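You operate a simulated robot arm through the tools that you are given. There is no shell and no other tool.

Carry out the task below with a simulated robot arm. There is one attempt and no reset: what you move stays moved.

## Task
Try the blue sensor on the tester: GOOD tray if it passes, REJECT tray if it shows DEAD.
Fine: window toward the test block; switch on and slide the block up to it; leave both so.
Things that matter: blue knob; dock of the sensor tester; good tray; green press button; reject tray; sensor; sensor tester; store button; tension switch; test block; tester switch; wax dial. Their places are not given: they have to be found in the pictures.

Only the result counts: the job must be done as asked and must still hold three seconds after the hand-in. Knocking over, shifting, dropping, spilling or breaking anything else fails it.

## Robot
A 7-joint arm with a two-finger parallel gripper, fixed in place. Base frame: the origin is on the floor under the middle of its stand, x ahead of it, y to its left, z up. Readings come in mm, degrees, newtons and seconds.
It reaches about 910 mm from its shoulder. Its first joint turns from -166.0 to 166.0 degrees. Payload 3.43 kg.
The tool frame sits at the grasp point between the pads (the TCP): z along the fingers, y along the line on which they close. The tips reach 30 mm beyond it. Largest opening 94 mm; finger width 28, thickness 10; the body of the gripper, 50 by 96 mm, starts 55 mm behind the TCP.
Orientation is told as [roll, pitch, yaw] about the base's x, y, z axes, in that order, counted from this pose: with the fingers straight down and closing along the base's y, the tool's x points along the base's -x, its y along +y and its z along -z.

## Interface
- The arm moves only by the tool send_rows. Its argument "targets" is a list of rows, each a list of 3 entries, a list of its own where there are three numbers: the opening, from 0 (shut) to 1 (fully open), then the shift along the tool's x, y, z in mm, then the turn, a rotation vector about the tool's x, y, z in degrees. In form: [[grip, [x, y, z], [wx, wy, wz]], ...]. A call has 1 to 20 rows; each row shifts and turns the commanded pose from where the row before left it, along the tool's axes as they then stand. Each row takes 0.2 s and may step no farther than 50 mm and 8.6 degrees from the row before; otherwise, or with a gripper value out of range, the whole call is refused. A pose out of reach is approached as far as the arm can. The call stops where the force on the tool passes 60 N (or 10 N more than at its start, if that is more) or the arm is blocked; 0.2 s more then pass. The fingers move at their own pace (about 45 mm/s each) and stop on an object; they squeeze with about 30 N. The grip force told is the motor's: it shows also when the fingers shut on nothing. Time passes only in rows, and 0.2 s behind the last, so rows that do not move let the fingers close. It gives the time, the measured TCP pose, the force on the tool (base axes), the opening and the grip force at its end, in the units of the frame above (readings bear some noise), with the torque about the TCP (base axes, N m) and any sound that the robot's microphone picked up, and new pictures: "show" is both (left out), scene, wrist or none.
- Cameras (640 x 400 px; columns grow to the right, rows downward): "scene" is fixed at [399.1, -501.7, 1464.2]; the picture's right is [0.65, 0.76, 0.00], its down [0.14, -0.12, -0.98] and it looks along [-0.75, 0.64, -0.18] (base axes); focal length 214 px, centre (320, 200). "wrist" rides on the gripper at [76, 14, -103] in the tool frame; the picture's right is [-0.18, 0.98, 0.00], its down [-0.75, -0.14, -0.64] and it looks along [-0.63, -0.12, 0.77] (tool axes); focal length 243 px, centre (320, 200).
- move_column(by): slides the trunk up (or, below 0, down) by that many mm; the arm rides with it, the base frame stays. It gives what a move gives, with no picture.
- locate(camera, pixels): for up to 12 pixels [column, row] of the newest picture of that camera ("zoom" is the newest enlarged one), the place [x, y, z] in the base frame of the surface seen there, good to about 2 mm. No time passes.
- zoom(camera, box): a new picture of the part [left, top, right, bottom] of that camera's present view, enlarged. No time passes.
- close_job(): hands the job in; it is judged then, once.

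Leave the gripper open and the arm clear of the work at the hand-in unless told otherwise.

The tools are called after ">>>" as name(argument=value, ...) on one line, values as JSON. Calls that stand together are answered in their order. send_rows: Moves the arm, as the interface text tells. Its arguments: {"type":"object","properties":{"targets":{"type":"array","items":{"type":"array"}},"show":{"type":"string","enum":["both","scene","wrist","none"]}},"required":["targets"]} The other tools are called the same way: move_column (by) moves the trunk up or down; locate (camera, pixels) gives the place of the surface under pixels of a picture; zoom (camera, box) takes an enlarged picture of a part of a camera's view; close_job () hands the job in.

At the start:

```text
clock: 0.0
tcp_pos: [240.8, -365.2, 1300.7]
tcp_rot: [0.1, -0.1, 0.0]
ft_force: [0.1, -0.3, -0.2]
wrist_torque: [-0.01, 0.0, 0.03]
gripper_width: 93.8
grasp_force: 0.1
trunk travel left (down, up): [-450.0, 160.0]
```

scene: 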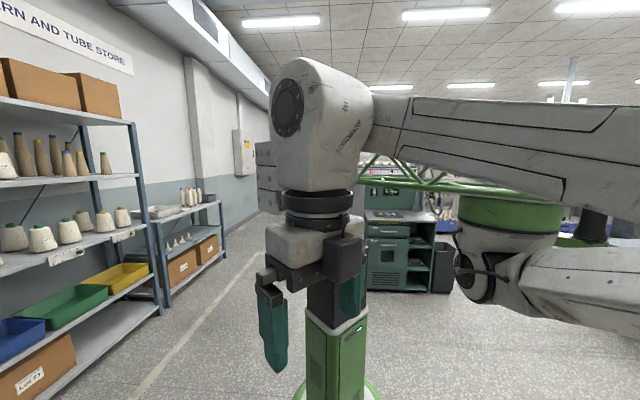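
wrist: 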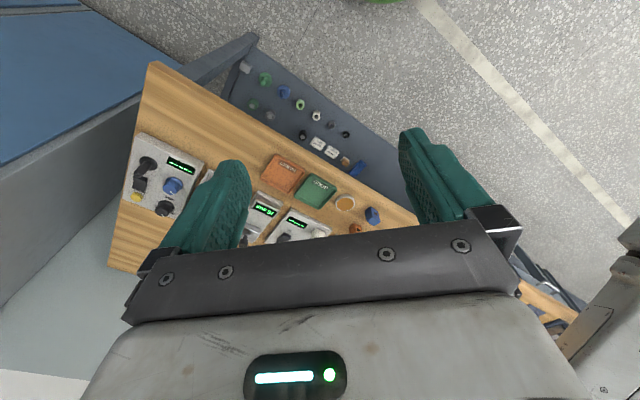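

The wrist picture shows a wooden bench with devices around columns 110–420, rows 60–270. I'll enlarge that region before moving anything.

>>> zoom(camera="wrist", box=[100, 50, 420, 250])

>>> locate(camera="wrist", pixels=[[150, 170], [172, 186], [283, 172], [315, 190], [345, 203], [373, 215], [265, 210], [300, 225], [150, 70], [110, 265], [415, 215], [355, 228]])

```text
2.00 times, centred on (260, 150) of wrist
```

zoom: 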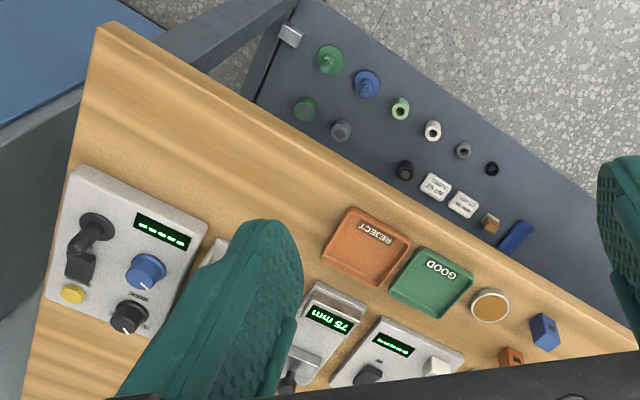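

```text
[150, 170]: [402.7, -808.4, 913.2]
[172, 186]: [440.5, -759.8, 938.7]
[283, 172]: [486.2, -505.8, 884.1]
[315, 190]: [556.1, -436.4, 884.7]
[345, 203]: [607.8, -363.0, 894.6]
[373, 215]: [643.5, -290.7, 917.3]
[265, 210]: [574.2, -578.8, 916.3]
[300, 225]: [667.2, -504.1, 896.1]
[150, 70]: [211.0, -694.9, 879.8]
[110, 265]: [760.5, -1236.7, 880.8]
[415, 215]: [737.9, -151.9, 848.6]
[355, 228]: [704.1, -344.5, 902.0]
```

The bench is turned about 45° to the robot's right front. It carries a tester with a display reading "75 mm", REJECT and GOOD trays, and a blue cube near (643, −291). I'll turn the wrist by −45° yaw in place, high above the bench, so the camera faces it.

>>> send_rows(targets=[[1, [0, 0, 0], [0, 0, 7.5]], [1, [0, 0, 0], [0, 0, 7.5]], [1, [0, 0, 0], [0, 0, 7.5]], [1, [0, 0, 0], [0, 0, 7.5]], [1, [0, 0, 0], [0, 0, 7.5]], [1, [0, 0, 0], [0, 0, 7.5]]], show="both")

```text
clock: 1.4
tcp_pos: [239.9, -366.0, 1300.9]
tcp_rot: [-0.1, 0.0, -45.2]
ft_force: [0.6, -0.2, 0.5]
wrist_torque: [-0.02, 0.01, -0.02]
gripper_width: 94.0
grasp_force: 0.0
trunk travel left (down, up): [-450.0, 160.0]
```

scene: 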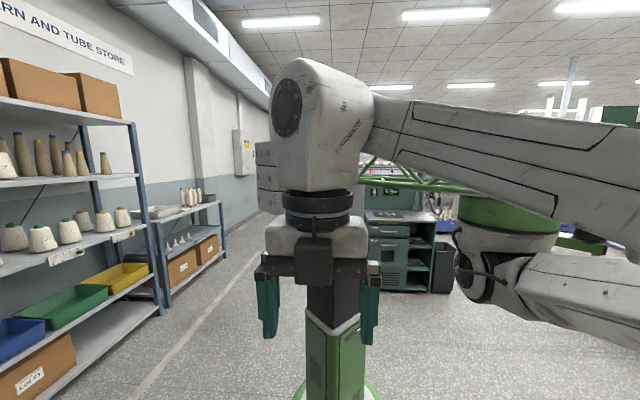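
wrist: 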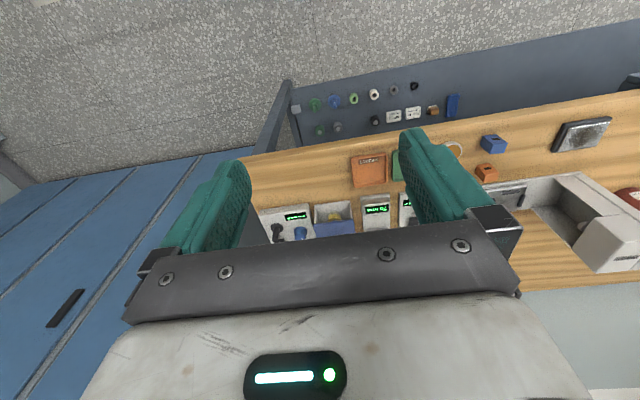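

The camera now faces the bench, with a blue cabinet to its left. I'll enlarge the bench and locate the edges, the cabinet and the objects.

>>> zoom(camera="wrist", box=[240, 60, 640, 310])

>>> locate(camera="wrist", pixels=[[100, 250], [50, 200], [250, 160], [630, 95], [490, 143], [485, 173], [370, 165], [397, 165], [335, 225], [378, 210], [403, 215], [300, 234]])

```text
1.60 times, centred on (440, 185) of wrist
```

zoom: 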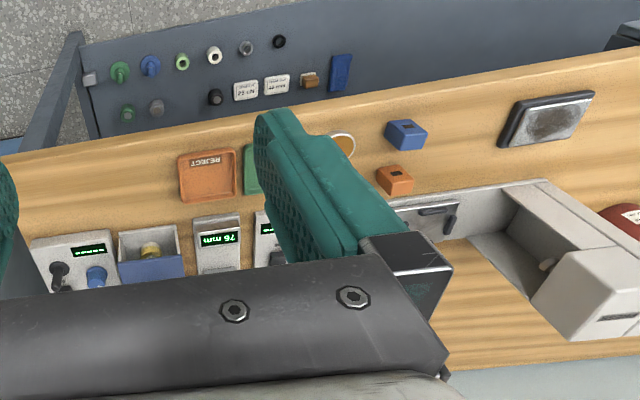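

```text
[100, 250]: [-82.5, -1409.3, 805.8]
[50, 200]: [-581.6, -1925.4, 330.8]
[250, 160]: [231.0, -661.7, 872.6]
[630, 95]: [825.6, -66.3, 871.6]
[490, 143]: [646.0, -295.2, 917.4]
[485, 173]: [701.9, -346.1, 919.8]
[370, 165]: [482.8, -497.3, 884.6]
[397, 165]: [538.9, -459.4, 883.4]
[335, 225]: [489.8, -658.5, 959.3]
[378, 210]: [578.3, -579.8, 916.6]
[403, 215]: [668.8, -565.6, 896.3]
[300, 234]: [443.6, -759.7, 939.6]
```

The bench runs from (231, −662) to beyond (826, −66), top at about z 872. A larger white device sits to the right at columns 470–640. I'll move along the bench at this height to see it fully: 200 mm in tool +y and 100 mm forward.

>>> send_rows(targets=[[1, [-20, 40, 0], [0, 0, 0]], [1, [-20, 40, 0], [0, 0, 0]], [1, [-20, 40, 0], [0, 0, 0]], [1, [-20, 40, 0], [0, 0, 0]], [1, [-20, 40, 0], [0, 0, 0]]], show="both")

```text
clock: 2.6
tcp_pos: [453.0, -296.0, 1302.0]
tcp_rot: [-0.1, 0.0, -45.1]
ft_force: [0.1, 0.0, -0.3]
wrist_torque: [-0.01, -0.04, -0.01]
gripper_width: 94.0
grasp_force: 0.0
trunk travel left (down, up): [-450.0, 160.0]
```

scene: 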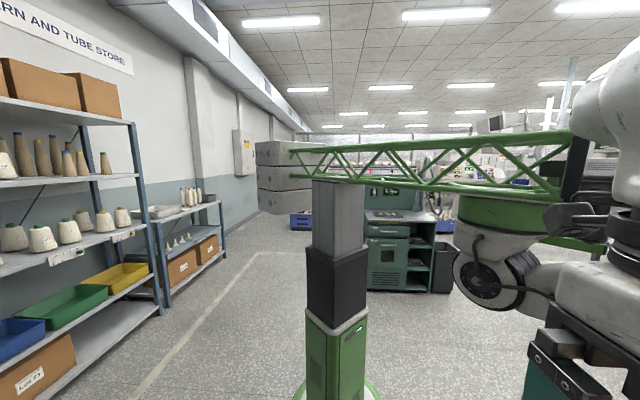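
wrist: 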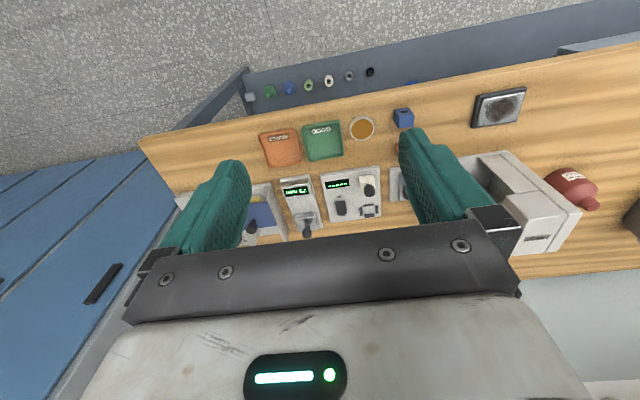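

The devices between the fingers are in view now. I'll enlarge columns 240–420, rows 100–240, to identify the tester.

>>> zoom(camera="wrist", box=[250, 110, 410, 240])

>>> zoom(camera="wrist", box=[380, 60, 640, 260])

```text
3.08 times, centred on (330, 175) of wrist
```

zoom: 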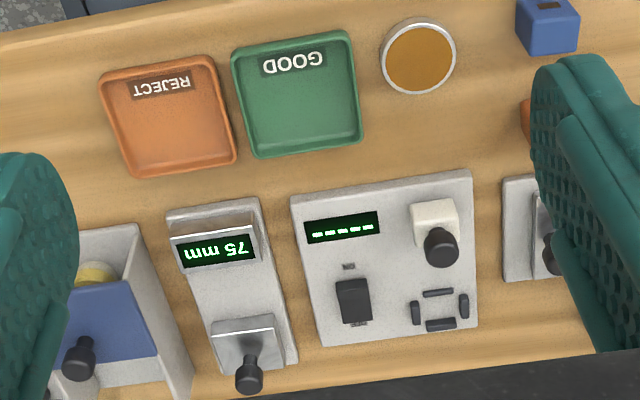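

```text
2.00 times, centred on (510, 160) of wrist
```

zoom: 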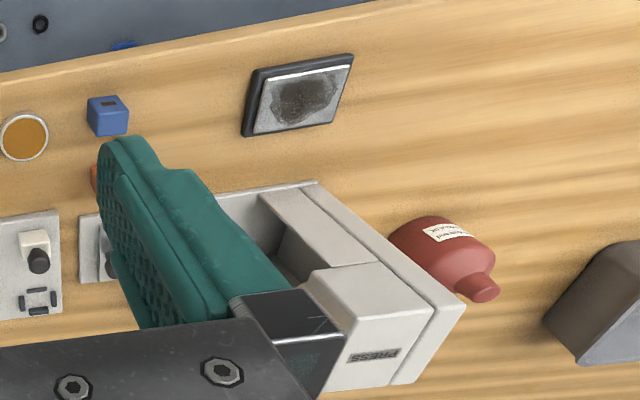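

The tester is the panel with the "-----" display. It has a black rocker switch, a white test block with a black knob, and a dock framed by four black rails. I'll locate its parts, the trays and the blue sensor.

>>> zoom(camera="wrist", box=[310, 140, 400, 230])

>>> zoom(camera="wrist", box=[380, 90, 430, 140])

>>> locate(camera="wrist", pixels=[[338, 207], [365, 187], [370, 188], [371, 210], [324, 173], [380, 168], [283, 148], [322, 141], [397, 118], [408, 120], [403, 112], [362, 128]])

```text
4.44 times, centred on (355, 185) of wrist
```

zoom: 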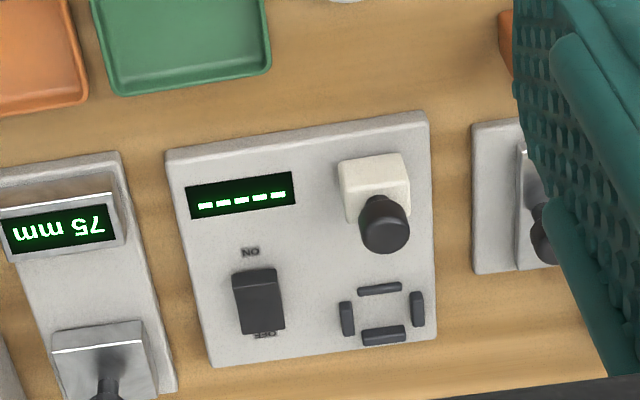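

```text
8.00 times, centred on (405, 115) of wrist
```

zoom: 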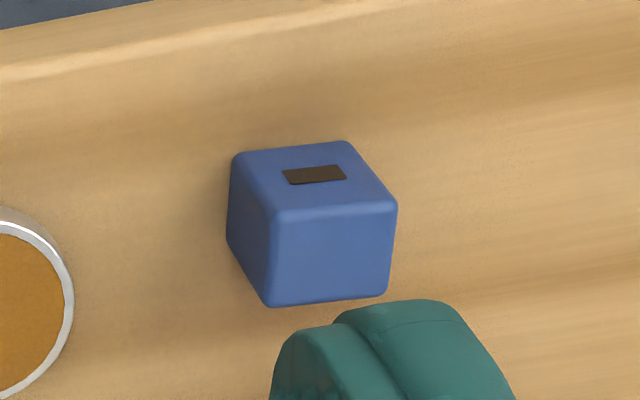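

```text
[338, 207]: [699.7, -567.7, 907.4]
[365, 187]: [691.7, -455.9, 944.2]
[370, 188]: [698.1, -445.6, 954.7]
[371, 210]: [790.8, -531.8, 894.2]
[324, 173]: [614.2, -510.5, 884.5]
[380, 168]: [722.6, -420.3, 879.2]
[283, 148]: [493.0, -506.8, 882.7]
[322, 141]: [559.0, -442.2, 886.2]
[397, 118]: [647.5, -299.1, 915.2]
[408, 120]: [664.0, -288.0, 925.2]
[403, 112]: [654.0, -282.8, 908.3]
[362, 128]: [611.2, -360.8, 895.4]
```

The window is the dark slot on the side of the blue sensor facing the robot, which is the side the block sits on from the dock. Next I need the shoulder position to judge reach, because the dock is about 950 mm from the base axis. I'll locate the arm mount and column in the scene picture.

>>> locate(camera="scene", pixels=[[505, 212], [480, 275], [340, 250], [340, 350], [300, 190], [550, 180], [600, 270], [610, 180]])

>>> zoom(camera="scene", box=[240, 100, 640, 400])

```text
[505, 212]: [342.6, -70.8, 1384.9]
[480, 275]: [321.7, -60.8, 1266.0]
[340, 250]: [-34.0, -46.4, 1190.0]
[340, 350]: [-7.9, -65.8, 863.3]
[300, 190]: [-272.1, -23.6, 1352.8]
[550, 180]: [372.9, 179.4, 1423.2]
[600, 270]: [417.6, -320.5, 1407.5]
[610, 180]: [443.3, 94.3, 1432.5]
```

```text
1.33 times, centred on (440, 250) of scene
```

zoom: 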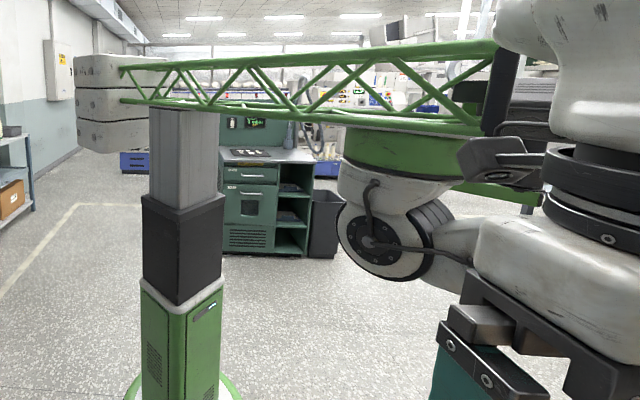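

The arm hangs from a boom with its shoulder at roughly (290, 0, 1265), so the dock is within reach. I'll move forward and down over the tester, staying above z 1150, to look closely.

>>> send_rows(targets=[[1, [-35, 9, 25], [0, 0, 0]], [1, [-35, 9, 25], [0, 0, 0]], [1, [-35, 9, 25], [0, 0, 0]], [1, [-35, 9, 25], [0, 0, 0]], [1, [-35, 9, 25], [0, 0, 0]], [1, [-35, 9, 25], [0, 0, 0]]], show="both")

```text
clock: 4.0
tcp_pos: [640.6, -406.9, 1150.5]
tcp_rot: [0.0, -0.1, -45.1]
ft_force: [-0.5, 0.0, -0.3]
wrist_torque: [-0.02, 0.0, -0.02]
gripper_width: 94.0
grasp_force: 0.1
trunk travel left (down, up): [-450.0, 160.0]
```

scene: 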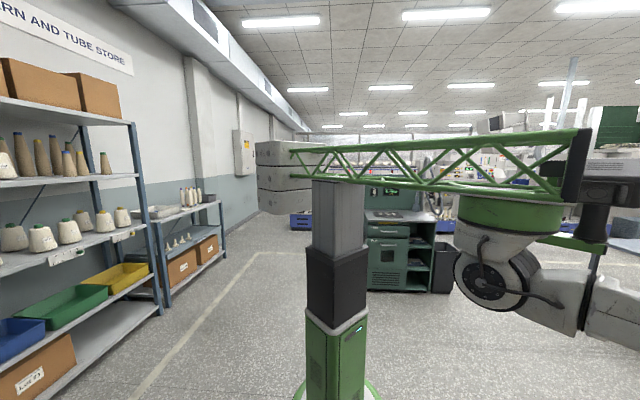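
wrist: 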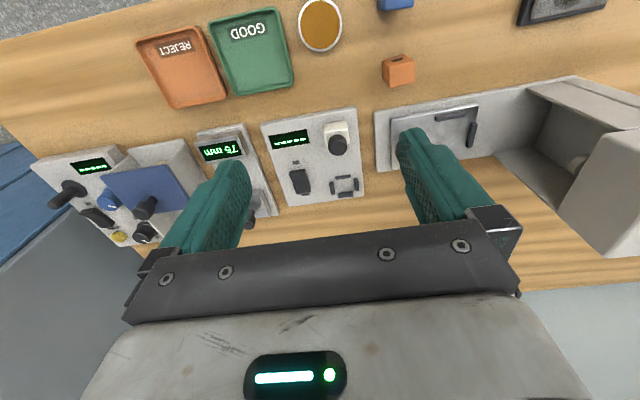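

The tester is now clear at columns 262–365, rows 108–207. I'll zoom in and locate its rails, switch and block.

>>> zoom(camera="wrist", box=[255, 100, 375, 215])

>>> locate(camera="zoom", pixels=[[100, 100], [500, 80], [560, 350], [140, 380], [230, 310], [430, 160], [440, 230], [480, 350], [480, 320], [440, 370], [520, 340], [480, 380]])

```text
3.48 times, centred on (315, 158) of wrist
```

zoom: 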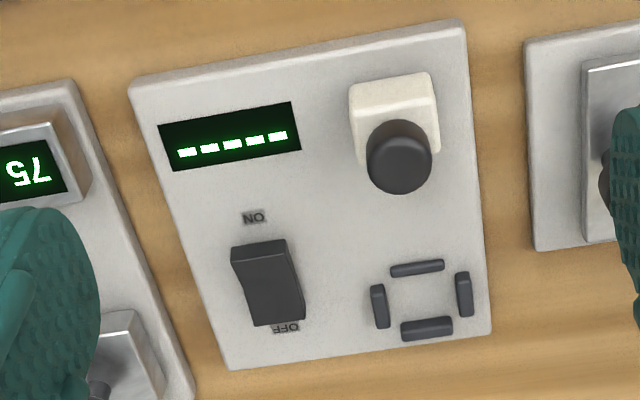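

```text
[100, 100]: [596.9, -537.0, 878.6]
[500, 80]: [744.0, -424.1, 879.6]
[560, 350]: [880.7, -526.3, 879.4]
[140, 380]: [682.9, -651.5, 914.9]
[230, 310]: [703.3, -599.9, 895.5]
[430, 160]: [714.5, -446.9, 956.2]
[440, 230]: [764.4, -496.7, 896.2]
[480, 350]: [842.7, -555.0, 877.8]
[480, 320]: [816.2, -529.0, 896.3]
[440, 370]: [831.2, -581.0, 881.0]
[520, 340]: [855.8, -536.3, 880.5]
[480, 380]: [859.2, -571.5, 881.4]
```

The panel top is at z ≈ 896 and the bench at z ≈ 879.5. Now I'll locate the dock rails, the block edges and the rocker precisely.

>>> locate(camera="zoom", pixels=[[418, 268], [380, 306], [464, 294], [427, 328], [422, 298], [405, 277], [388, 300], [456, 296], [425, 320], [394, 271], [442, 264], [450, 322]])

>>> locate(camera="zoom", pixels=[[355, 90], [430, 78], [434, 118], [358, 130], [400, 150], [400, 180], [262, 250], [245, 262], [270, 290], [255, 320], [300, 315], [285, 245]])

>>> zoom(camera="wrist", box=[315, 165, 375, 205])

```text
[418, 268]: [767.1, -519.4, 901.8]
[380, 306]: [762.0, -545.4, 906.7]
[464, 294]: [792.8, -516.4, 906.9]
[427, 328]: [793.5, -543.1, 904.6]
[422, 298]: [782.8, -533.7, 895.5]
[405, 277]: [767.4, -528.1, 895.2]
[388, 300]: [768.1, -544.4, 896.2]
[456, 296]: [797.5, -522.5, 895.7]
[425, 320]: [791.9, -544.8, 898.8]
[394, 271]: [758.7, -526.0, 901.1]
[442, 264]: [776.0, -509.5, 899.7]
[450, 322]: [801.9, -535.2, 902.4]
```

```text
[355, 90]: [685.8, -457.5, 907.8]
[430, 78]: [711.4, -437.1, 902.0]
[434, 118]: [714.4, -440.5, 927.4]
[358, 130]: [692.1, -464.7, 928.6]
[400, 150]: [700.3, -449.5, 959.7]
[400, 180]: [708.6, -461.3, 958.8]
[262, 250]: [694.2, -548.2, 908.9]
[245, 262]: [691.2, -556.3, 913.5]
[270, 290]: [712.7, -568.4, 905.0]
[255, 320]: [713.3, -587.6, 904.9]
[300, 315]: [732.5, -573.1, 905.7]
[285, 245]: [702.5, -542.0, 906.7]
```

```text
10.00 times, centred on (345, 185) of wrist
```

zoom: 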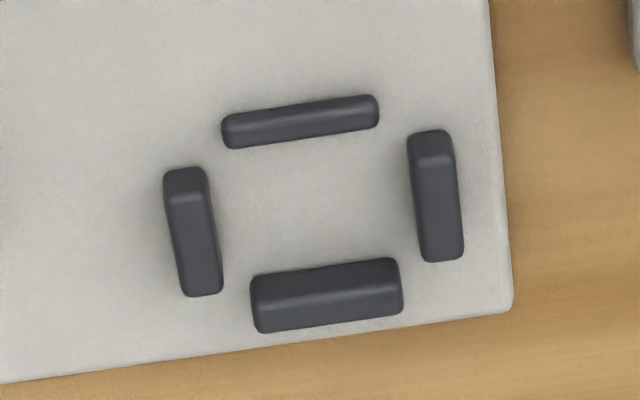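

The near rail looks lower than the other three. From this 10x view I'll locate the rail edges and the dock floor.

>>> locate(camera="zoom", pixels=[[187, 205], [195, 240], [205, 280], [432, 165], [438, 205], [443, 245], [240, 125], [300, 112], [365, 105], [265, 285], [325, 275], [390, 268]])

>>> locate(camera="zoom", pixels=[[232, 160], [225, 240], [320, 200], [395, 140], [405, 240], [245, 265], [300, 160], [360, 250], [330, 310], [330, 290], [420, 140], [185, 180]])

```text
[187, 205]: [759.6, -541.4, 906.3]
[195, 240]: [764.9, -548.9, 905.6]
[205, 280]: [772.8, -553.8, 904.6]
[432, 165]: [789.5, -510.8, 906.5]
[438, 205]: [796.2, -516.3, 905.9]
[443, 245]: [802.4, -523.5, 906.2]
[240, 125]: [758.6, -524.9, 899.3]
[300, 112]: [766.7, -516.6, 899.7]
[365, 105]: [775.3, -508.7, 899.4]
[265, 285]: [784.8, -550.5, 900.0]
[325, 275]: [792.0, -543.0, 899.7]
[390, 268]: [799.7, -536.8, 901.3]
```

```text
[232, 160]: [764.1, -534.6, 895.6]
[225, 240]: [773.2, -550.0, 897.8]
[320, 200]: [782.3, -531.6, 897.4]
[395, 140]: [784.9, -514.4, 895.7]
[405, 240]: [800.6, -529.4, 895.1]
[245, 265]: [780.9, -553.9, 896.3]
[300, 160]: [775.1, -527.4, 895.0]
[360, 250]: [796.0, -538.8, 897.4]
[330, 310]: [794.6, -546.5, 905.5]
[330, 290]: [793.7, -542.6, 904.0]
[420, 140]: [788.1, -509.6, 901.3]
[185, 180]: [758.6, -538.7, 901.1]
```

Working along bench axes (a away from the robot, b to the right), the dock centre is at about a 928, b 176. The inside measures about 35 mm and the near rail is low. The block's knob is at a 820, b 176. Next I'll move back over the blue sensor to measure it.

>>> send_rows(targets=[[1, [36, 17, 0], [0, 0, 0]], [1, [36, 17, 0], [0, 0, 0]], [1, [36, 17, 0], [0, 0, 0]], [1, [36, 17, 0], [0, 0, 0]], [1, [36, 17, 0], [0, 0, 0]]], show="wrist")

```text
clock: 5.2
tcp_pos: [572.1, -219.1, 1151.5]
tcp_rot: [-0.1, 0.0, -45.1]
ft_force: [0.6, -0.4, -1.3]
wrist_torque: [0.02, 0.0, -0.02]
gripper_width: 93.9
grasp_force: 0.1
trunk travel left (down, up): [-450.0, 160.0]
```

wrist: 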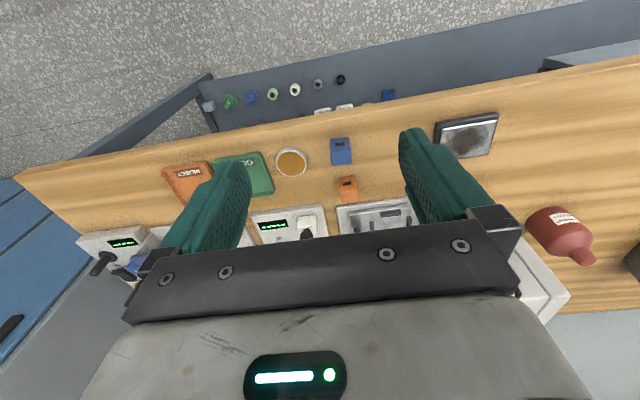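

The blue sensor is at (341, 151). I'll enlarge it to read its size and yaw.

>>> zoom(camera="wrist", box=[309, 131, 373, 171])

>>> zoom(camera="wrist", box=[309, 131, 373, 171])

```text
10.00 times, centred on (341, 151) of wrist
```

zoom: 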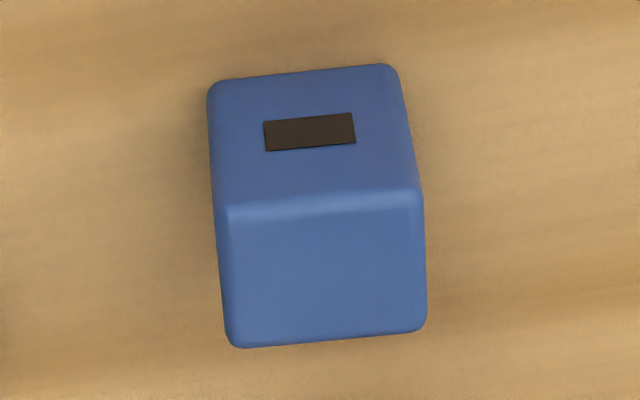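

```text
10.00 times, centred on (341, 151) of wrist
```

zoom: 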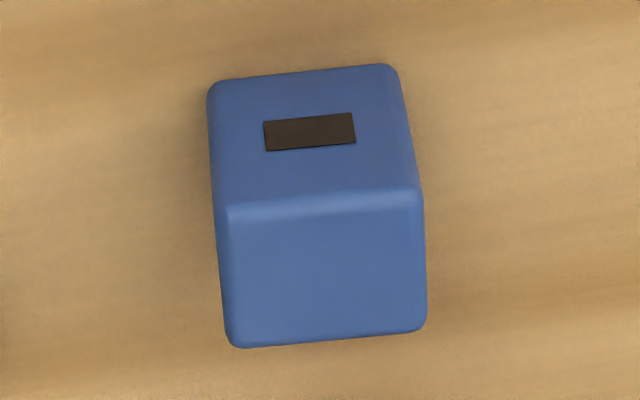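

Two faces show, the upper one with the dark window. I'll locate points on both to tell the top from the side.

>>> locate(camera="zoom", pixels=[[220, 95], [390, 80], [305, 90], [310, 130], [235, 205], [410, 190], [320, 195], [240, 225], [410, 205], [325, 270], [240, 335], [415, 320]])

>>> locate(camera="zoom", pixels=[[240, 240], [240, 260], [240, 300], [415, 230], [415, 260], [415, 300], [260, 335], [325, 332], [390, 325], [260, 215], [325, 208], [390, 203]])

```text
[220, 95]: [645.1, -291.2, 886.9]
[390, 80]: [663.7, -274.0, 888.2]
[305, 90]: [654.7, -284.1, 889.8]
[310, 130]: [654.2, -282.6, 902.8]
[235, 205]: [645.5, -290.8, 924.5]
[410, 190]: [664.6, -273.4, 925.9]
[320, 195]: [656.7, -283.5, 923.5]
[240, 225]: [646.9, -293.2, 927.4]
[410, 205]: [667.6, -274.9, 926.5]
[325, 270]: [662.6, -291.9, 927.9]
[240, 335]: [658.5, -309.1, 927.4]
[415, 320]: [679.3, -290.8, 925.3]
```

```text
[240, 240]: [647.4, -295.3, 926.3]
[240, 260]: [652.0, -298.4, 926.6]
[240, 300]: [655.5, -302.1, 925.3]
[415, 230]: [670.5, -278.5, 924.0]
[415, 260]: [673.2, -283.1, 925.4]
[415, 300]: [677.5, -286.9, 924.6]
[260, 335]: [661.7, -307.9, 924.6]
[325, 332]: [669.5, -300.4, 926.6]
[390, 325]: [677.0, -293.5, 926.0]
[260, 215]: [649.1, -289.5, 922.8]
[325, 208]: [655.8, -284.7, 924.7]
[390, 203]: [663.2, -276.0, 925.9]
```

The window is on the robot-facing side, and the top is at z ≈ 926. The sensor is about 30 mm wide, 27 mm deep and 46 mm high, centred near (663, −292) and turned about 3.5° from the bench axes. I'll turn the wrist to match, set a 60 mm opening (the wax pot is close on the left) and move above it.

>>> send_rows(targets=[[0.64, [0, 0, 0], [0, 0, 3.5]], [0.64, [-38.3, 6.6, 0], [0, 0, 0]], [0.64, [-38.3, 6.6, 0], [0, 0, 0]], [0.64, [-38.4, 6.7, 0], [0, 0, 0]], [0.64, [0, 0, 40], [0, 0, 0]], [0.64, [0, 0, 40], [0, 0, 0]], [0.64, [0, 0, 30], [0, 0, 0]], [0.64, [0, 0, 0], [0, 0, 0]]], show="both")

```text
clock: 7.0
tcp_pos: [664.3, -291.0, 1040.9]
tcp_rot: [0.0, 0.0, -48.5]
ft_force: [0.6, 0.2, 0.0]
wrist_torque: [-0.01, 0.0, -0.02]
gripper_width: 60.2
grasp_force: 0.0
trunk travel left (down, up): [-450.0, 160.0]
```

scene: 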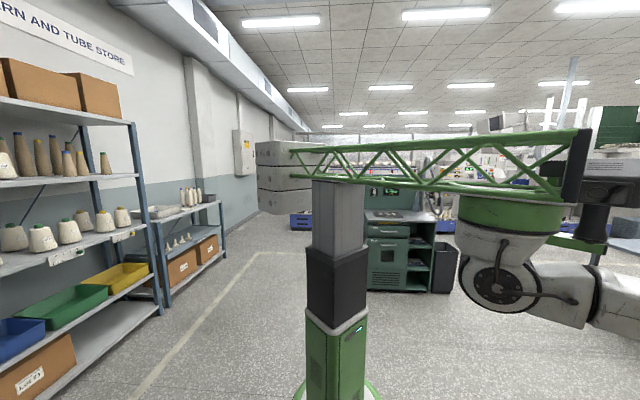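
wrist: 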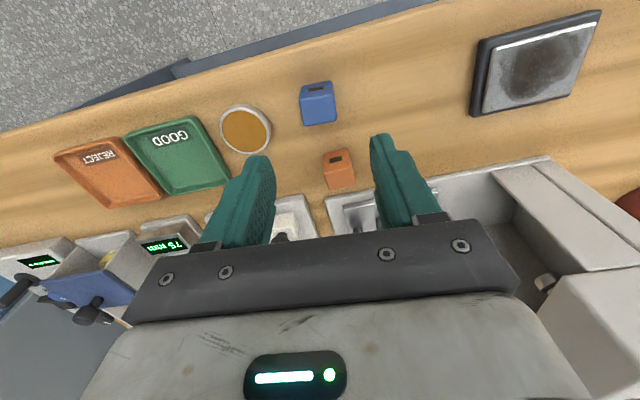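

The sensor sits almost exactly under the grasp point, at (319, 103). I'll zoom in to refine its yaw and centre.

>>> zoom(camera="wrist", box=[287, 81, 351, 121])

>>> locate(camera="wrist", pixels=[[305, 102], [334, 99], [307, 123], [336, 120], [320, 111], [302, 90], [330, 84], [245, 130], [269, 127]])

```text
10.00 times, centred on (319, 101) of wrist
```

zoom: 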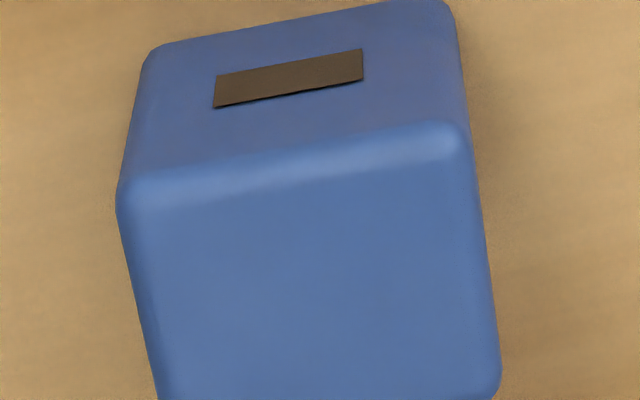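

```text
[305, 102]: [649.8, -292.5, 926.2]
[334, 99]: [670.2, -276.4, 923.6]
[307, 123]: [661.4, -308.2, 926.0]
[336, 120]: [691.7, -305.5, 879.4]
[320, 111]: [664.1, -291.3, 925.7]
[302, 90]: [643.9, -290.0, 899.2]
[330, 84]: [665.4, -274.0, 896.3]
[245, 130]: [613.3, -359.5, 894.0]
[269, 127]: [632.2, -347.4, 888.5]
```

It needs about 1.7° more yaw and 1.5 mm to the left. I'll make that correction and descend so the fingertips stop about 16 mm above the bench (TCP z ≈ 925.5).

>>> send_rows(targets=[[0.64, [0, -1.5, 0], [0, 0, 1.7]], [0.64, [0, 0, 38], [0, 0, 0]], [0.64, [0, 0, 38], [0, 0, 0]], [0.64, [0, 0, 25], [0, 0, 0]], [0.64, [0, 0, 14.4], [0, 0, 0]], [0.64, [0, 0, 0], [0, 0, 0]]], show="wrist")

```text
clock: 8.4
tcp_pos: [662.4, -293.7, 925.3]
tcp_rot: [-0.1, 0.1, -50.2]
ft_force: [0.2, -0.1, 0.5]
wrist_torque: [0.02, 0.05, 0.0]
gripper_width: 60.3
grasp_force: 0.0
trunk travel left (down, up): [-450.0, 160.0]
```

wrist: 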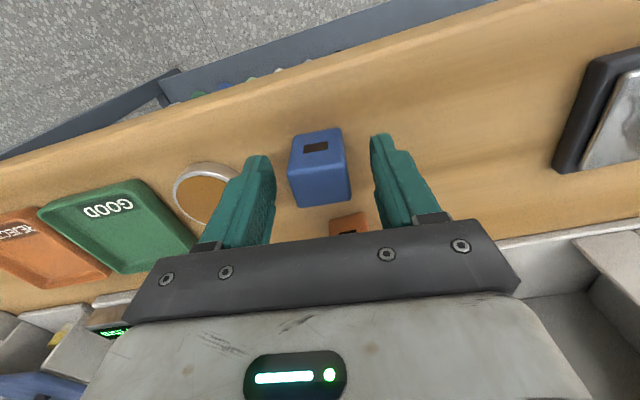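

The sensor stands between the fingers with clearance on both sides. I'll close the gripper.

>>> send_rows(targets=[[0, [0, 0, 0], [0, 0, 0]], [0, [0, 0, 0], [0, 0, 0]], [0, [0, 0, 0], [0, 0, 0]], [0, [0, 0, 0], [0, 0, 0]], [0, [0, 0, 0], [0, 0, 0]]], show="wrist")

```text
clock: 9.6
tcp_pos: [662.7, -291.6, 925.8]
tcp_rot: [0.0, 0.0, -50.1]
ft_force: [0.2, 0.5, 0.2]
wrist_torque: [0.02, -0.01, 0.01]
gripper_width: 35.7
grasp_force: 29.7
trunk travel left (down, up): [-450.0, 160.0]
```

wrist: 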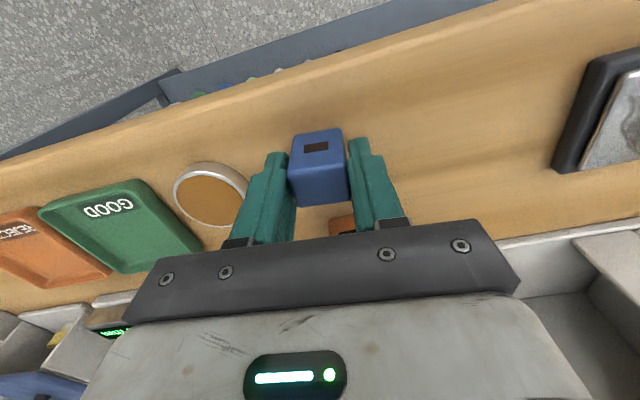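

The grip stopped at 35.7 mm with 29.7 N, somewhat wider than my estimate. I'll zoom in to check the sensor sits square in the pads.

>>> zoom(camera="wrist", box=[230, 110, 410, 240])

>>> locate(camera="wrist", pixels=[[294, 175], [345, 167], [297, 200], [345, 197], [320, 185], [295, 140], [340, 132], [316, 147]])

```text
3.08 times, centred on (320, 175) of wrist
```

zoom: 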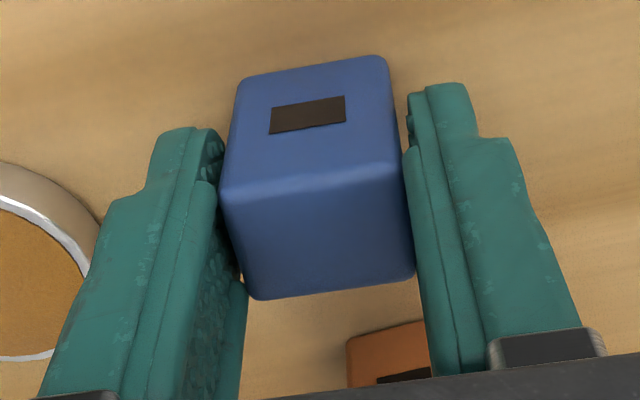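

```text
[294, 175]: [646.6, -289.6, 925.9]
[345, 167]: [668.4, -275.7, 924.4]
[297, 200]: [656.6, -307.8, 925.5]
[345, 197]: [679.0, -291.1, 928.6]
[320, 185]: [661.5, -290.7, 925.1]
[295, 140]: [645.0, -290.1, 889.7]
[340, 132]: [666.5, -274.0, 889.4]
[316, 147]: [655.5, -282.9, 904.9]
```

The sensor's edges line up with the finger pads to within about 1°, so the grip is square. I'll lift straight up 135 mm and check the hold.

>>> send_rows(targets=[[0, [0, 0, -15], [0, 0, 0]], [0, [0, 0, -40], [0, 0, 0]], [0, [0, 0, -40], [0, 0, 0]], [0, [0, 0, -40], [0, 0, 0]], [0, [0, 0, 0], [0, 0, 0]]], show="wrist")

```text
clock: 10.8
tcp_pos: [661.5, -293.0, 1060.8]
tcp_rot: [0.1, -0.1, -50.2]
ft_force: [0.3, -0.3, -0.4]
wrist_torque: [0.01, 0.03, 0.0]
gripper_width: 35.6
grasp_force: 30.4
trunk travel left (down, up): [-450.0, 160.0]
```

wrist: 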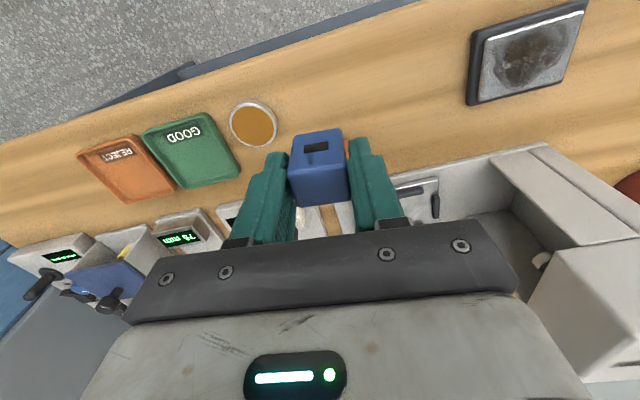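

The grip is secure. I'll turn the wrist back by 5.2° to match the tester's axes, then carry the sensor at this height to above the dock at about (781, −532).

>>> send_rows(targets=[[0, [0, 0, 0], [0, 0, -5.2]], [0, [-42.2, -14.2, 0], [0, 0, 0]], [0, [-42.2, -14.2, 0], [0, 0, 0]], [0, [-42.2, -14.2, 0], [0, 0, 0]], [0, [-42.2, -14.2, 0], [0, 0, 0]], [0, [-42.2, -14.2, 0], [0, 0, 0]], [0, [-42.2, -14.2, 0], [0, 0, 0]], [0, [0, 0, 0], [0, 0, 0]]], show="both")

```text
clock: 12.6
tcp_pos: [779.4, -533.5, 1061.2]
tcp_rot: [0.0, 0.0, -45.1]
ft_force: [0.7, -0.6, -0.1]
wrist_torque: [0.02, -0.02, -0.01]
gripper_width: 35.7
grasp_force: 30.5
trunk travel left (down, up): [-450.0, 160.0]
```

scene: 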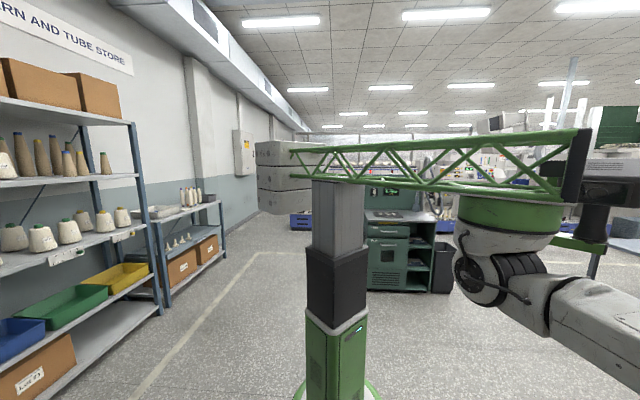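
wrist: 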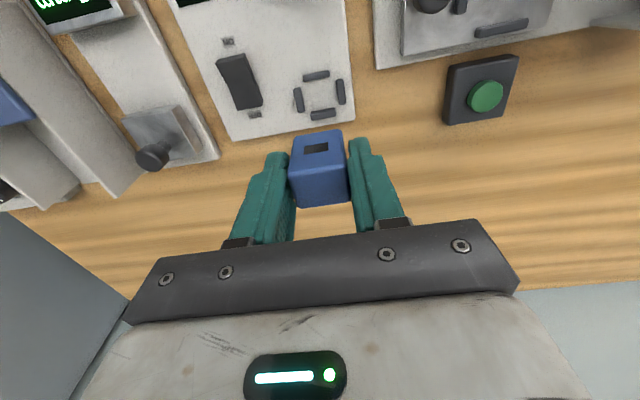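

The dock is visible at (319, 95), just above the held sensor in the picture. I'll enlarge it and locate the rails for the final alignment.

>>> zoom(camera="wrist", box=[287, 65, 351, 125])

>>> locate(camera="zoom", pixels=[[320, 200], [320, 150], [320, 250], [260, 200], [380, 200]])

```text
6.67 times, centred on (319, 95) of wrist
```

zoom: 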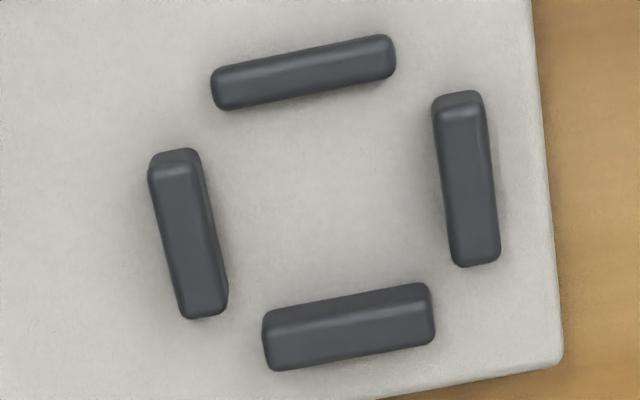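

```text
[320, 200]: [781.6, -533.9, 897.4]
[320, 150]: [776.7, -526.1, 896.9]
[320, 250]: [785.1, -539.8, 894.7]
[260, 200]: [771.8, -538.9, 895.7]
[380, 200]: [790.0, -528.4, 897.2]
```

The dock opening measures about 36.6 mm along b and 34 mm along a. I'll zoom on the held sensor to measure its width and compare.

>>> zoom(camera="wrist", box=[272, 120, 368, 215])

>>> locate(camera="zoom", pixels=[[220, 60], [400, 40], [215, 190], [420, 160], [240, 340], [430, 320], [320, 250], [230, 100], [410, 80], [330, 335], [320, 175], [310, 60]])

```text
4.21 times, centred on (320, 168) of wrist
```

zoom: 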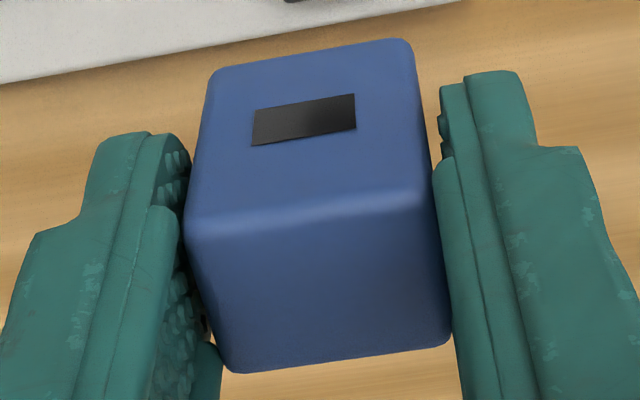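

```text
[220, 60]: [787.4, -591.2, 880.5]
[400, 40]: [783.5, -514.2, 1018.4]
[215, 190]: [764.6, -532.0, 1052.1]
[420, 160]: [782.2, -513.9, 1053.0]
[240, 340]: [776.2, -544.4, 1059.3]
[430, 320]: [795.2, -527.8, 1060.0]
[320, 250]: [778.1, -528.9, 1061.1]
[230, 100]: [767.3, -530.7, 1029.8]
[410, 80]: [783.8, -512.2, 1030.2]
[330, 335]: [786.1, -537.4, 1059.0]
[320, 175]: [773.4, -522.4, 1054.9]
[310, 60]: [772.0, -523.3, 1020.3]
```

The sensor is about 31 × 28 mm and the dock about 37 × 34 mm, so there is a few mm of clearance on each side. I'll lower to TCP z ≈ 966, with the sensor's bottom about 14 mm above the rails, and check alignment at close range.

>>> send_rows(targets=[[0, [0, 0, 35], [0, 0, 0]], [0, [0, 0, 35], [0, 0, 0]], [0, [0, 0, 25], [0, 0, 0]], [0, [0, 0, 0], [0, 0, 0]]], show="wrist")

>>> zoom(camera="wrist", box=[256, 90, 384, 215])

```text
clock: 13.6
tcp_pos: [781.6, -532.3, 965.5]
tcp_rot: [0.0, 0.0, -44.9]
ft_force: [0.2, -0.2, -1.5]
wrist_torque: [0.02, -0.05, -0.01]
gripper_width: 35.5
grasp_force: 29.8
trunk travel left (down, up): [-450.0, 160.0]
```

wrist: 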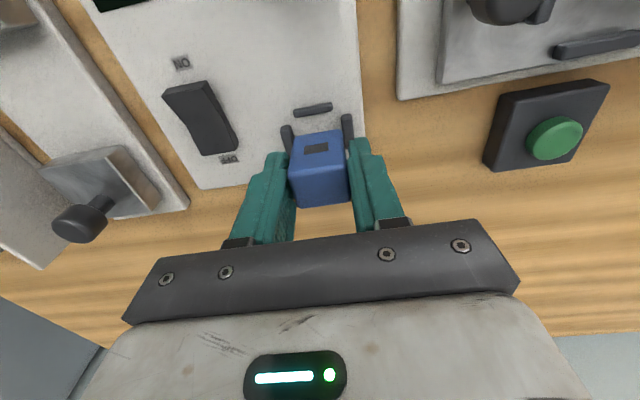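

```text
3.20 times, centred on (320, 152) of wrist
```

zoom: 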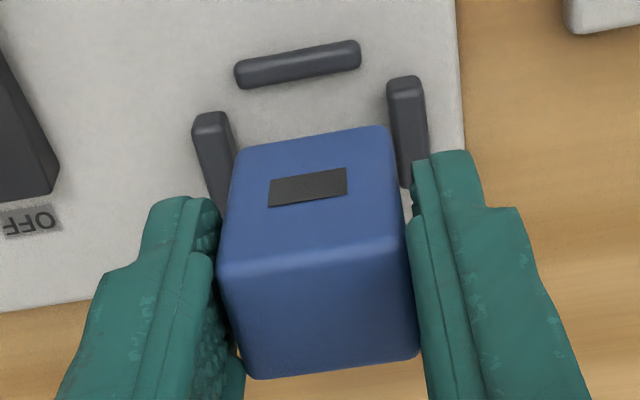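

Sideways the sensor is centred between the left and right rails to within about 0.5 mm. I'll locate the near rail's inner edge and the sensor's near face to check the gap along a.

>>> locate(camera="zoom", pixels=[[300, 78], [300, 92], [310, 120], [310, 150], [308, 190], [280, 155], [360, 140], [220, 150], [408, 140], [225, 120], [395, 85], [330, 350]])

>>> locate(camera="zoom", pixels=[[300, 60], [260, 72], [340, 54], [215, 140], [408, 120], [412, 160], [250, 160], [385, 140], [245, 230], [390, 215], [260, 365], [410, 345]])

```text
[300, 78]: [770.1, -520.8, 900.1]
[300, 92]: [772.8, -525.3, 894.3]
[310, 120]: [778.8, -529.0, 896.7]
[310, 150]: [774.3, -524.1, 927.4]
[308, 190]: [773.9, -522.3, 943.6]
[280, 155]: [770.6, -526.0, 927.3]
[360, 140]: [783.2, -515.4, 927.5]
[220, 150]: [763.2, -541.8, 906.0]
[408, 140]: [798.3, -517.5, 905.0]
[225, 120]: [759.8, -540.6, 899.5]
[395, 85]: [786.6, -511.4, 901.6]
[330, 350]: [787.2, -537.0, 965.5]
```

```text
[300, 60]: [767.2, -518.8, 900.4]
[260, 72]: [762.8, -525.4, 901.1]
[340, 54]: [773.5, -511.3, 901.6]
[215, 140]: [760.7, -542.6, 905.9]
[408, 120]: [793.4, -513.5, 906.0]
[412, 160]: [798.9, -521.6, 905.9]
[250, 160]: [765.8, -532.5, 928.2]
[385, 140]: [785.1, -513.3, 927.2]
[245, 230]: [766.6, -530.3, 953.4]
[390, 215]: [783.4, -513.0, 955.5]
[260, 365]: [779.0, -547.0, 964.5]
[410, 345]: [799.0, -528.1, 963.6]
```

Both measures put the sensor about 1.5 mm too far right, with front and back gaps of about 3 mm each. I'll shift 1.5 mm left and lower to just above the dock floor (contact is expected at TCP z ≈ 942).

>>> send_rows(targets=[[0, [0, -1.5, 0], [0, 0, 0]], [0, [0, 0, 8], [0, 0, 0]], [0, [0, 0, 8], [0, 0, 0]], [0, [0, 0, 4], [0, 0, 0]], [0, [0, 0, 2], [0, 0, 0]], [0, [0, 0, 0], [0, 0, 0]]], show="wrist")

>>> zoom(camera="wrist", box=[256, 90, 384, 215])

```text
clock: 15.0
tcp_pos: [779.3, -531.6, 942.6]
tcp_rot: [0.0, 0.0, -45.0]
ft_force: [-0.1, -0.6, -0.4]
wrist_torque: [0.03, -0.01, 0.0]
gripper_width: 35.4
grasp_force: 29.8
trunk travel left (down, up): [-450.0, 160.0]
```

wrist: 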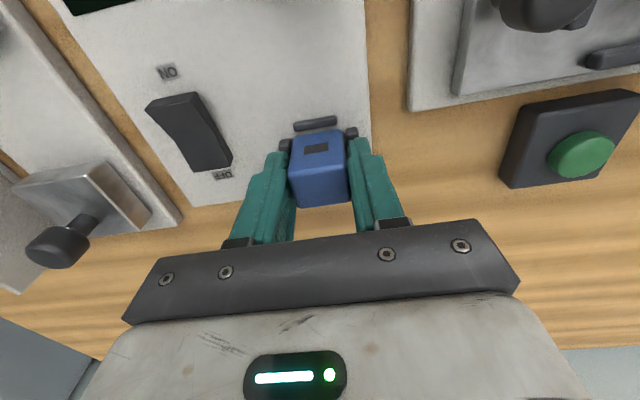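

```text
3.20 times, centred on (320, 152) of wrist
```

zoom: 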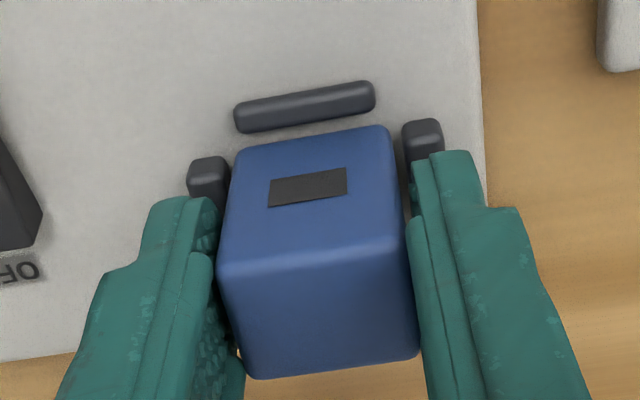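

There is no contact force, and the sensor sits inside all four rails with gaps visible on both sides. I'll lower in 0.7 mm steps and watch for contact.

>>> send_rows(targets=[[0, [0, 0.4, 0.7], [0, 0, 0]], [0, [0, 0, 0.7], [0, 0, 0]], [0, [0, 0, 0], [0, 0, 0]]], show="none")

```text
clock: 15.8
tcp_pos: [780.3, -532.5, 943.1]
tcp_rot: [0.0, -0.1, -45.0]
ft_force: [0.5, -0.7, 0.7]
wrist_torque: [-0.03, -0.01, -0.01]
gripper_width: 35.6
grasp_force: 30.1
trunk travel left (down, up): [-450.0, 160.0]
```

Still no contact force. I'll lower a little further, watching the force.

>>> send_rows(targets=[[0, [0, 0, 0.7], [0, 0, 0]], [0, [0, 0, 0], [0, 0, 0]]], show="none")

>>> send_rows(targets=[[0, [0, 0, 0.7], [0, 0, 0]], [0, [0, 0, 0], [0, 0, 0]]], show="none")

```text
clock: 16.4
tcp_pos: [779.7, -532.7, 940.6]
tcp_rot: [-0.1, -0.1, -45.0]
ft_force: [-0.5, 0.9, 6.4]
wrist_torque: [0.02, 0.03, -0.01]
gripper_width: 35.4
grasp_force: 30.0
trunk travel left (down, up): [-450.0, 160.0]
```

```text
clock: 17.0
tcp_pos: [780.7, -532.9, 940.4]
tcp_rot: [0.1, -0.1, -45.1]
ft_force: [-0.6, 0.1, 15.6]
wrist_torque: [0.01, 0.0, 0.0]
gripper_width: 35.2
grasp_force: 29.8
trunk travel left (down, up): [-450.0, 160.0]
```

The sensor has touched the dock floor (15.6 N upward). I'll ease up 0.8 mm, open to about 52 mm and wait.

>>> send_rows(targets=[[0, [0, 0, -0.8], [0, 0, 0]], [0.55, [0, 0, 0], [0, 0, 0]], [0.55, [0, 0, 0], [0, 0, 0]], [0.55, [0, 0, 0], [0, 0, 0]]], show="wrist")

>>> zoom(camera="wrist", box=[256, 90, 384, 215])

```text
clock: 18.0
tcp_pos: [781.0, -532.2, 941.5]
tcp_rot: [0.0, 0.0, -45.1]
ft_force: [-0.1, 1.0, 0.1]
wrist_torque: [-0.02, 0.0, 0.03]
gripper_width: 51.7
grasp_force: 0.0
trunk travel left (down, up): [-450.0, 160.0]
```

wrist: 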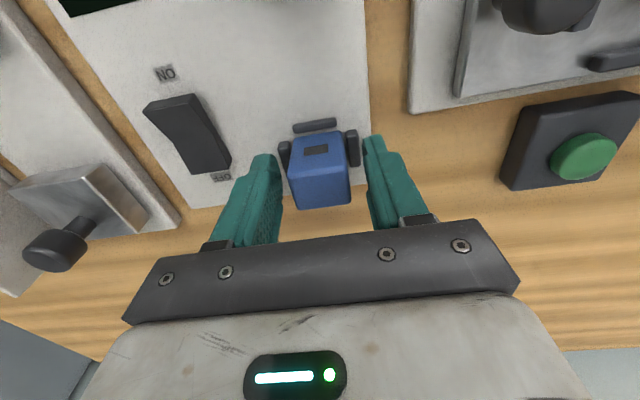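

```text
3.20 times, centred on (320, 152) of wrist
```

zoom: 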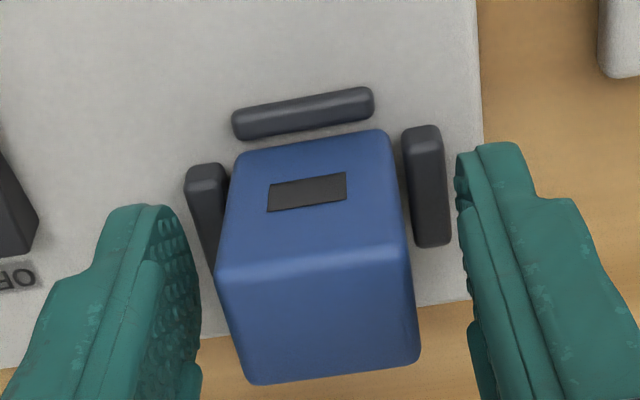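

The sensor is seated, upright, with its window toward the block. I'll raise straight up to z ≈ 1060, shut the fingers there, and look at the switch.

>>> send_rows(targets=[[0.55, [0, 0, -20], [0, 0, 0]], [0.55, [0, 0, -40], [0, 0, 0]], [0.55, [0, 0, -40], [0, 0, 0]], [0, [0, 0, -20], [0, 0, 0]], [0, [40, -20, 0], [0, 0, 0]], [0, [40, -20, 0], [0, 0, 0]], [0, [20, -20, 0], [0, 0, 0]], [0, [0, 0, 0], [0, 0, 0]]], show="both")

>>> zoom(camera="wrist", box=[240, 60, 400, 180])

```text
clock: 19.8
tcp_pos: [667.3, -503.8, 1060.3]
tcp_rot: [0.0, 0.0, -44.9]
ft_force: [-0.6, 1.2, 0.6]
wrist_torque: [-0.01, -0.02, 0.02]
gripper_width: 0.0
grasp_force: 30.0
trunk travel left (down, up): [-450.0, 160.0]
```

scene: 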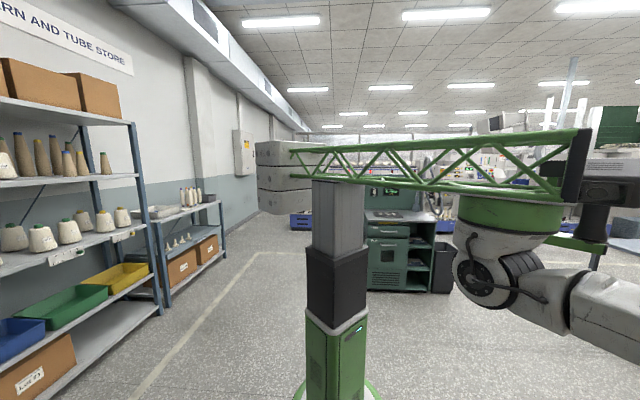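
wrist: 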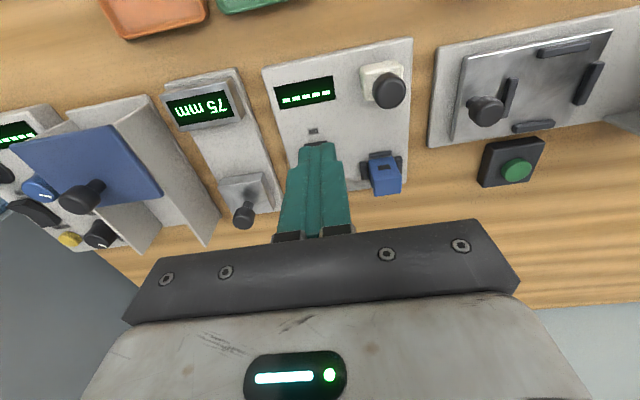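

```text
3.33 times, centred on (320, 120) of wrist
```

zoom: 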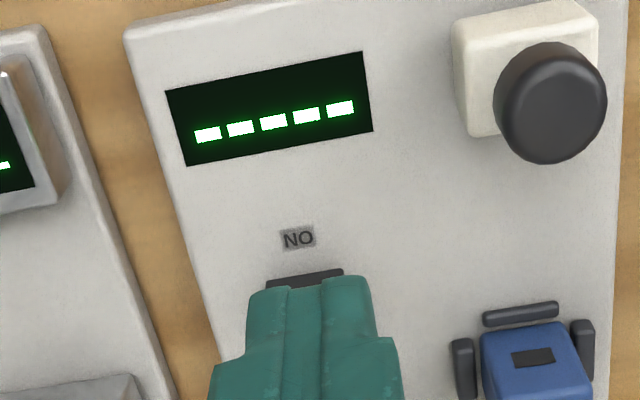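

The closed fingers hide the rocker. I'll step 60 mm to the right so the switch is visible beside them.

>>> send_rows(targets=[[0, [-10, 35, 0], [0, 0, 0]], [0, [-10, 35, 0], [0, 0, 0]], [0, [0, 0, 0], [0, 0, 0]]], show="wrist")

>>> zoom(camera="wrist", box=[200, 80, 300, 170])

```text
clock: 20.6
tcp_pos: [730.9, -469.2, 1059.9]
tcp_rot: [-0.1, 0.0, -44.9]
ft_force: [-0.6, -0.2, 0.6]
wrist_torque: [0.02, -0.02, 0.04]
gripper_width: 0.1
grasp_force: 30.0
trunk travel left (down, up): [-450.0, 160.0]
```

wrist: 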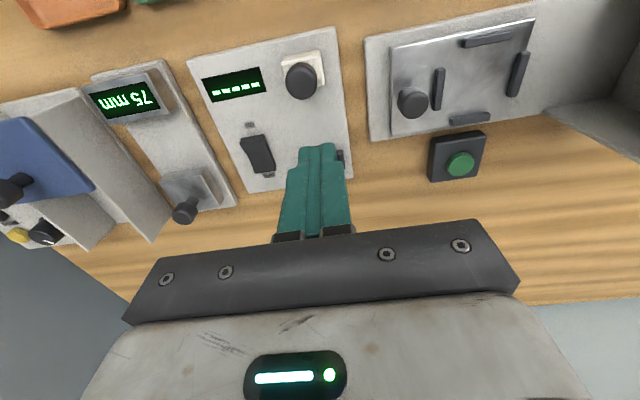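

```text
4.44 times, centred on (250, 125) of wrist
```

zoom: 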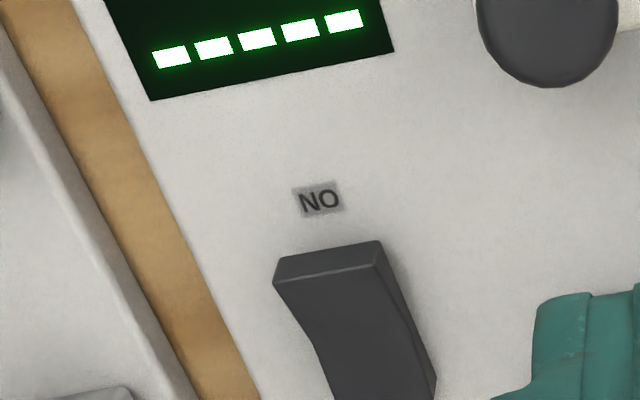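

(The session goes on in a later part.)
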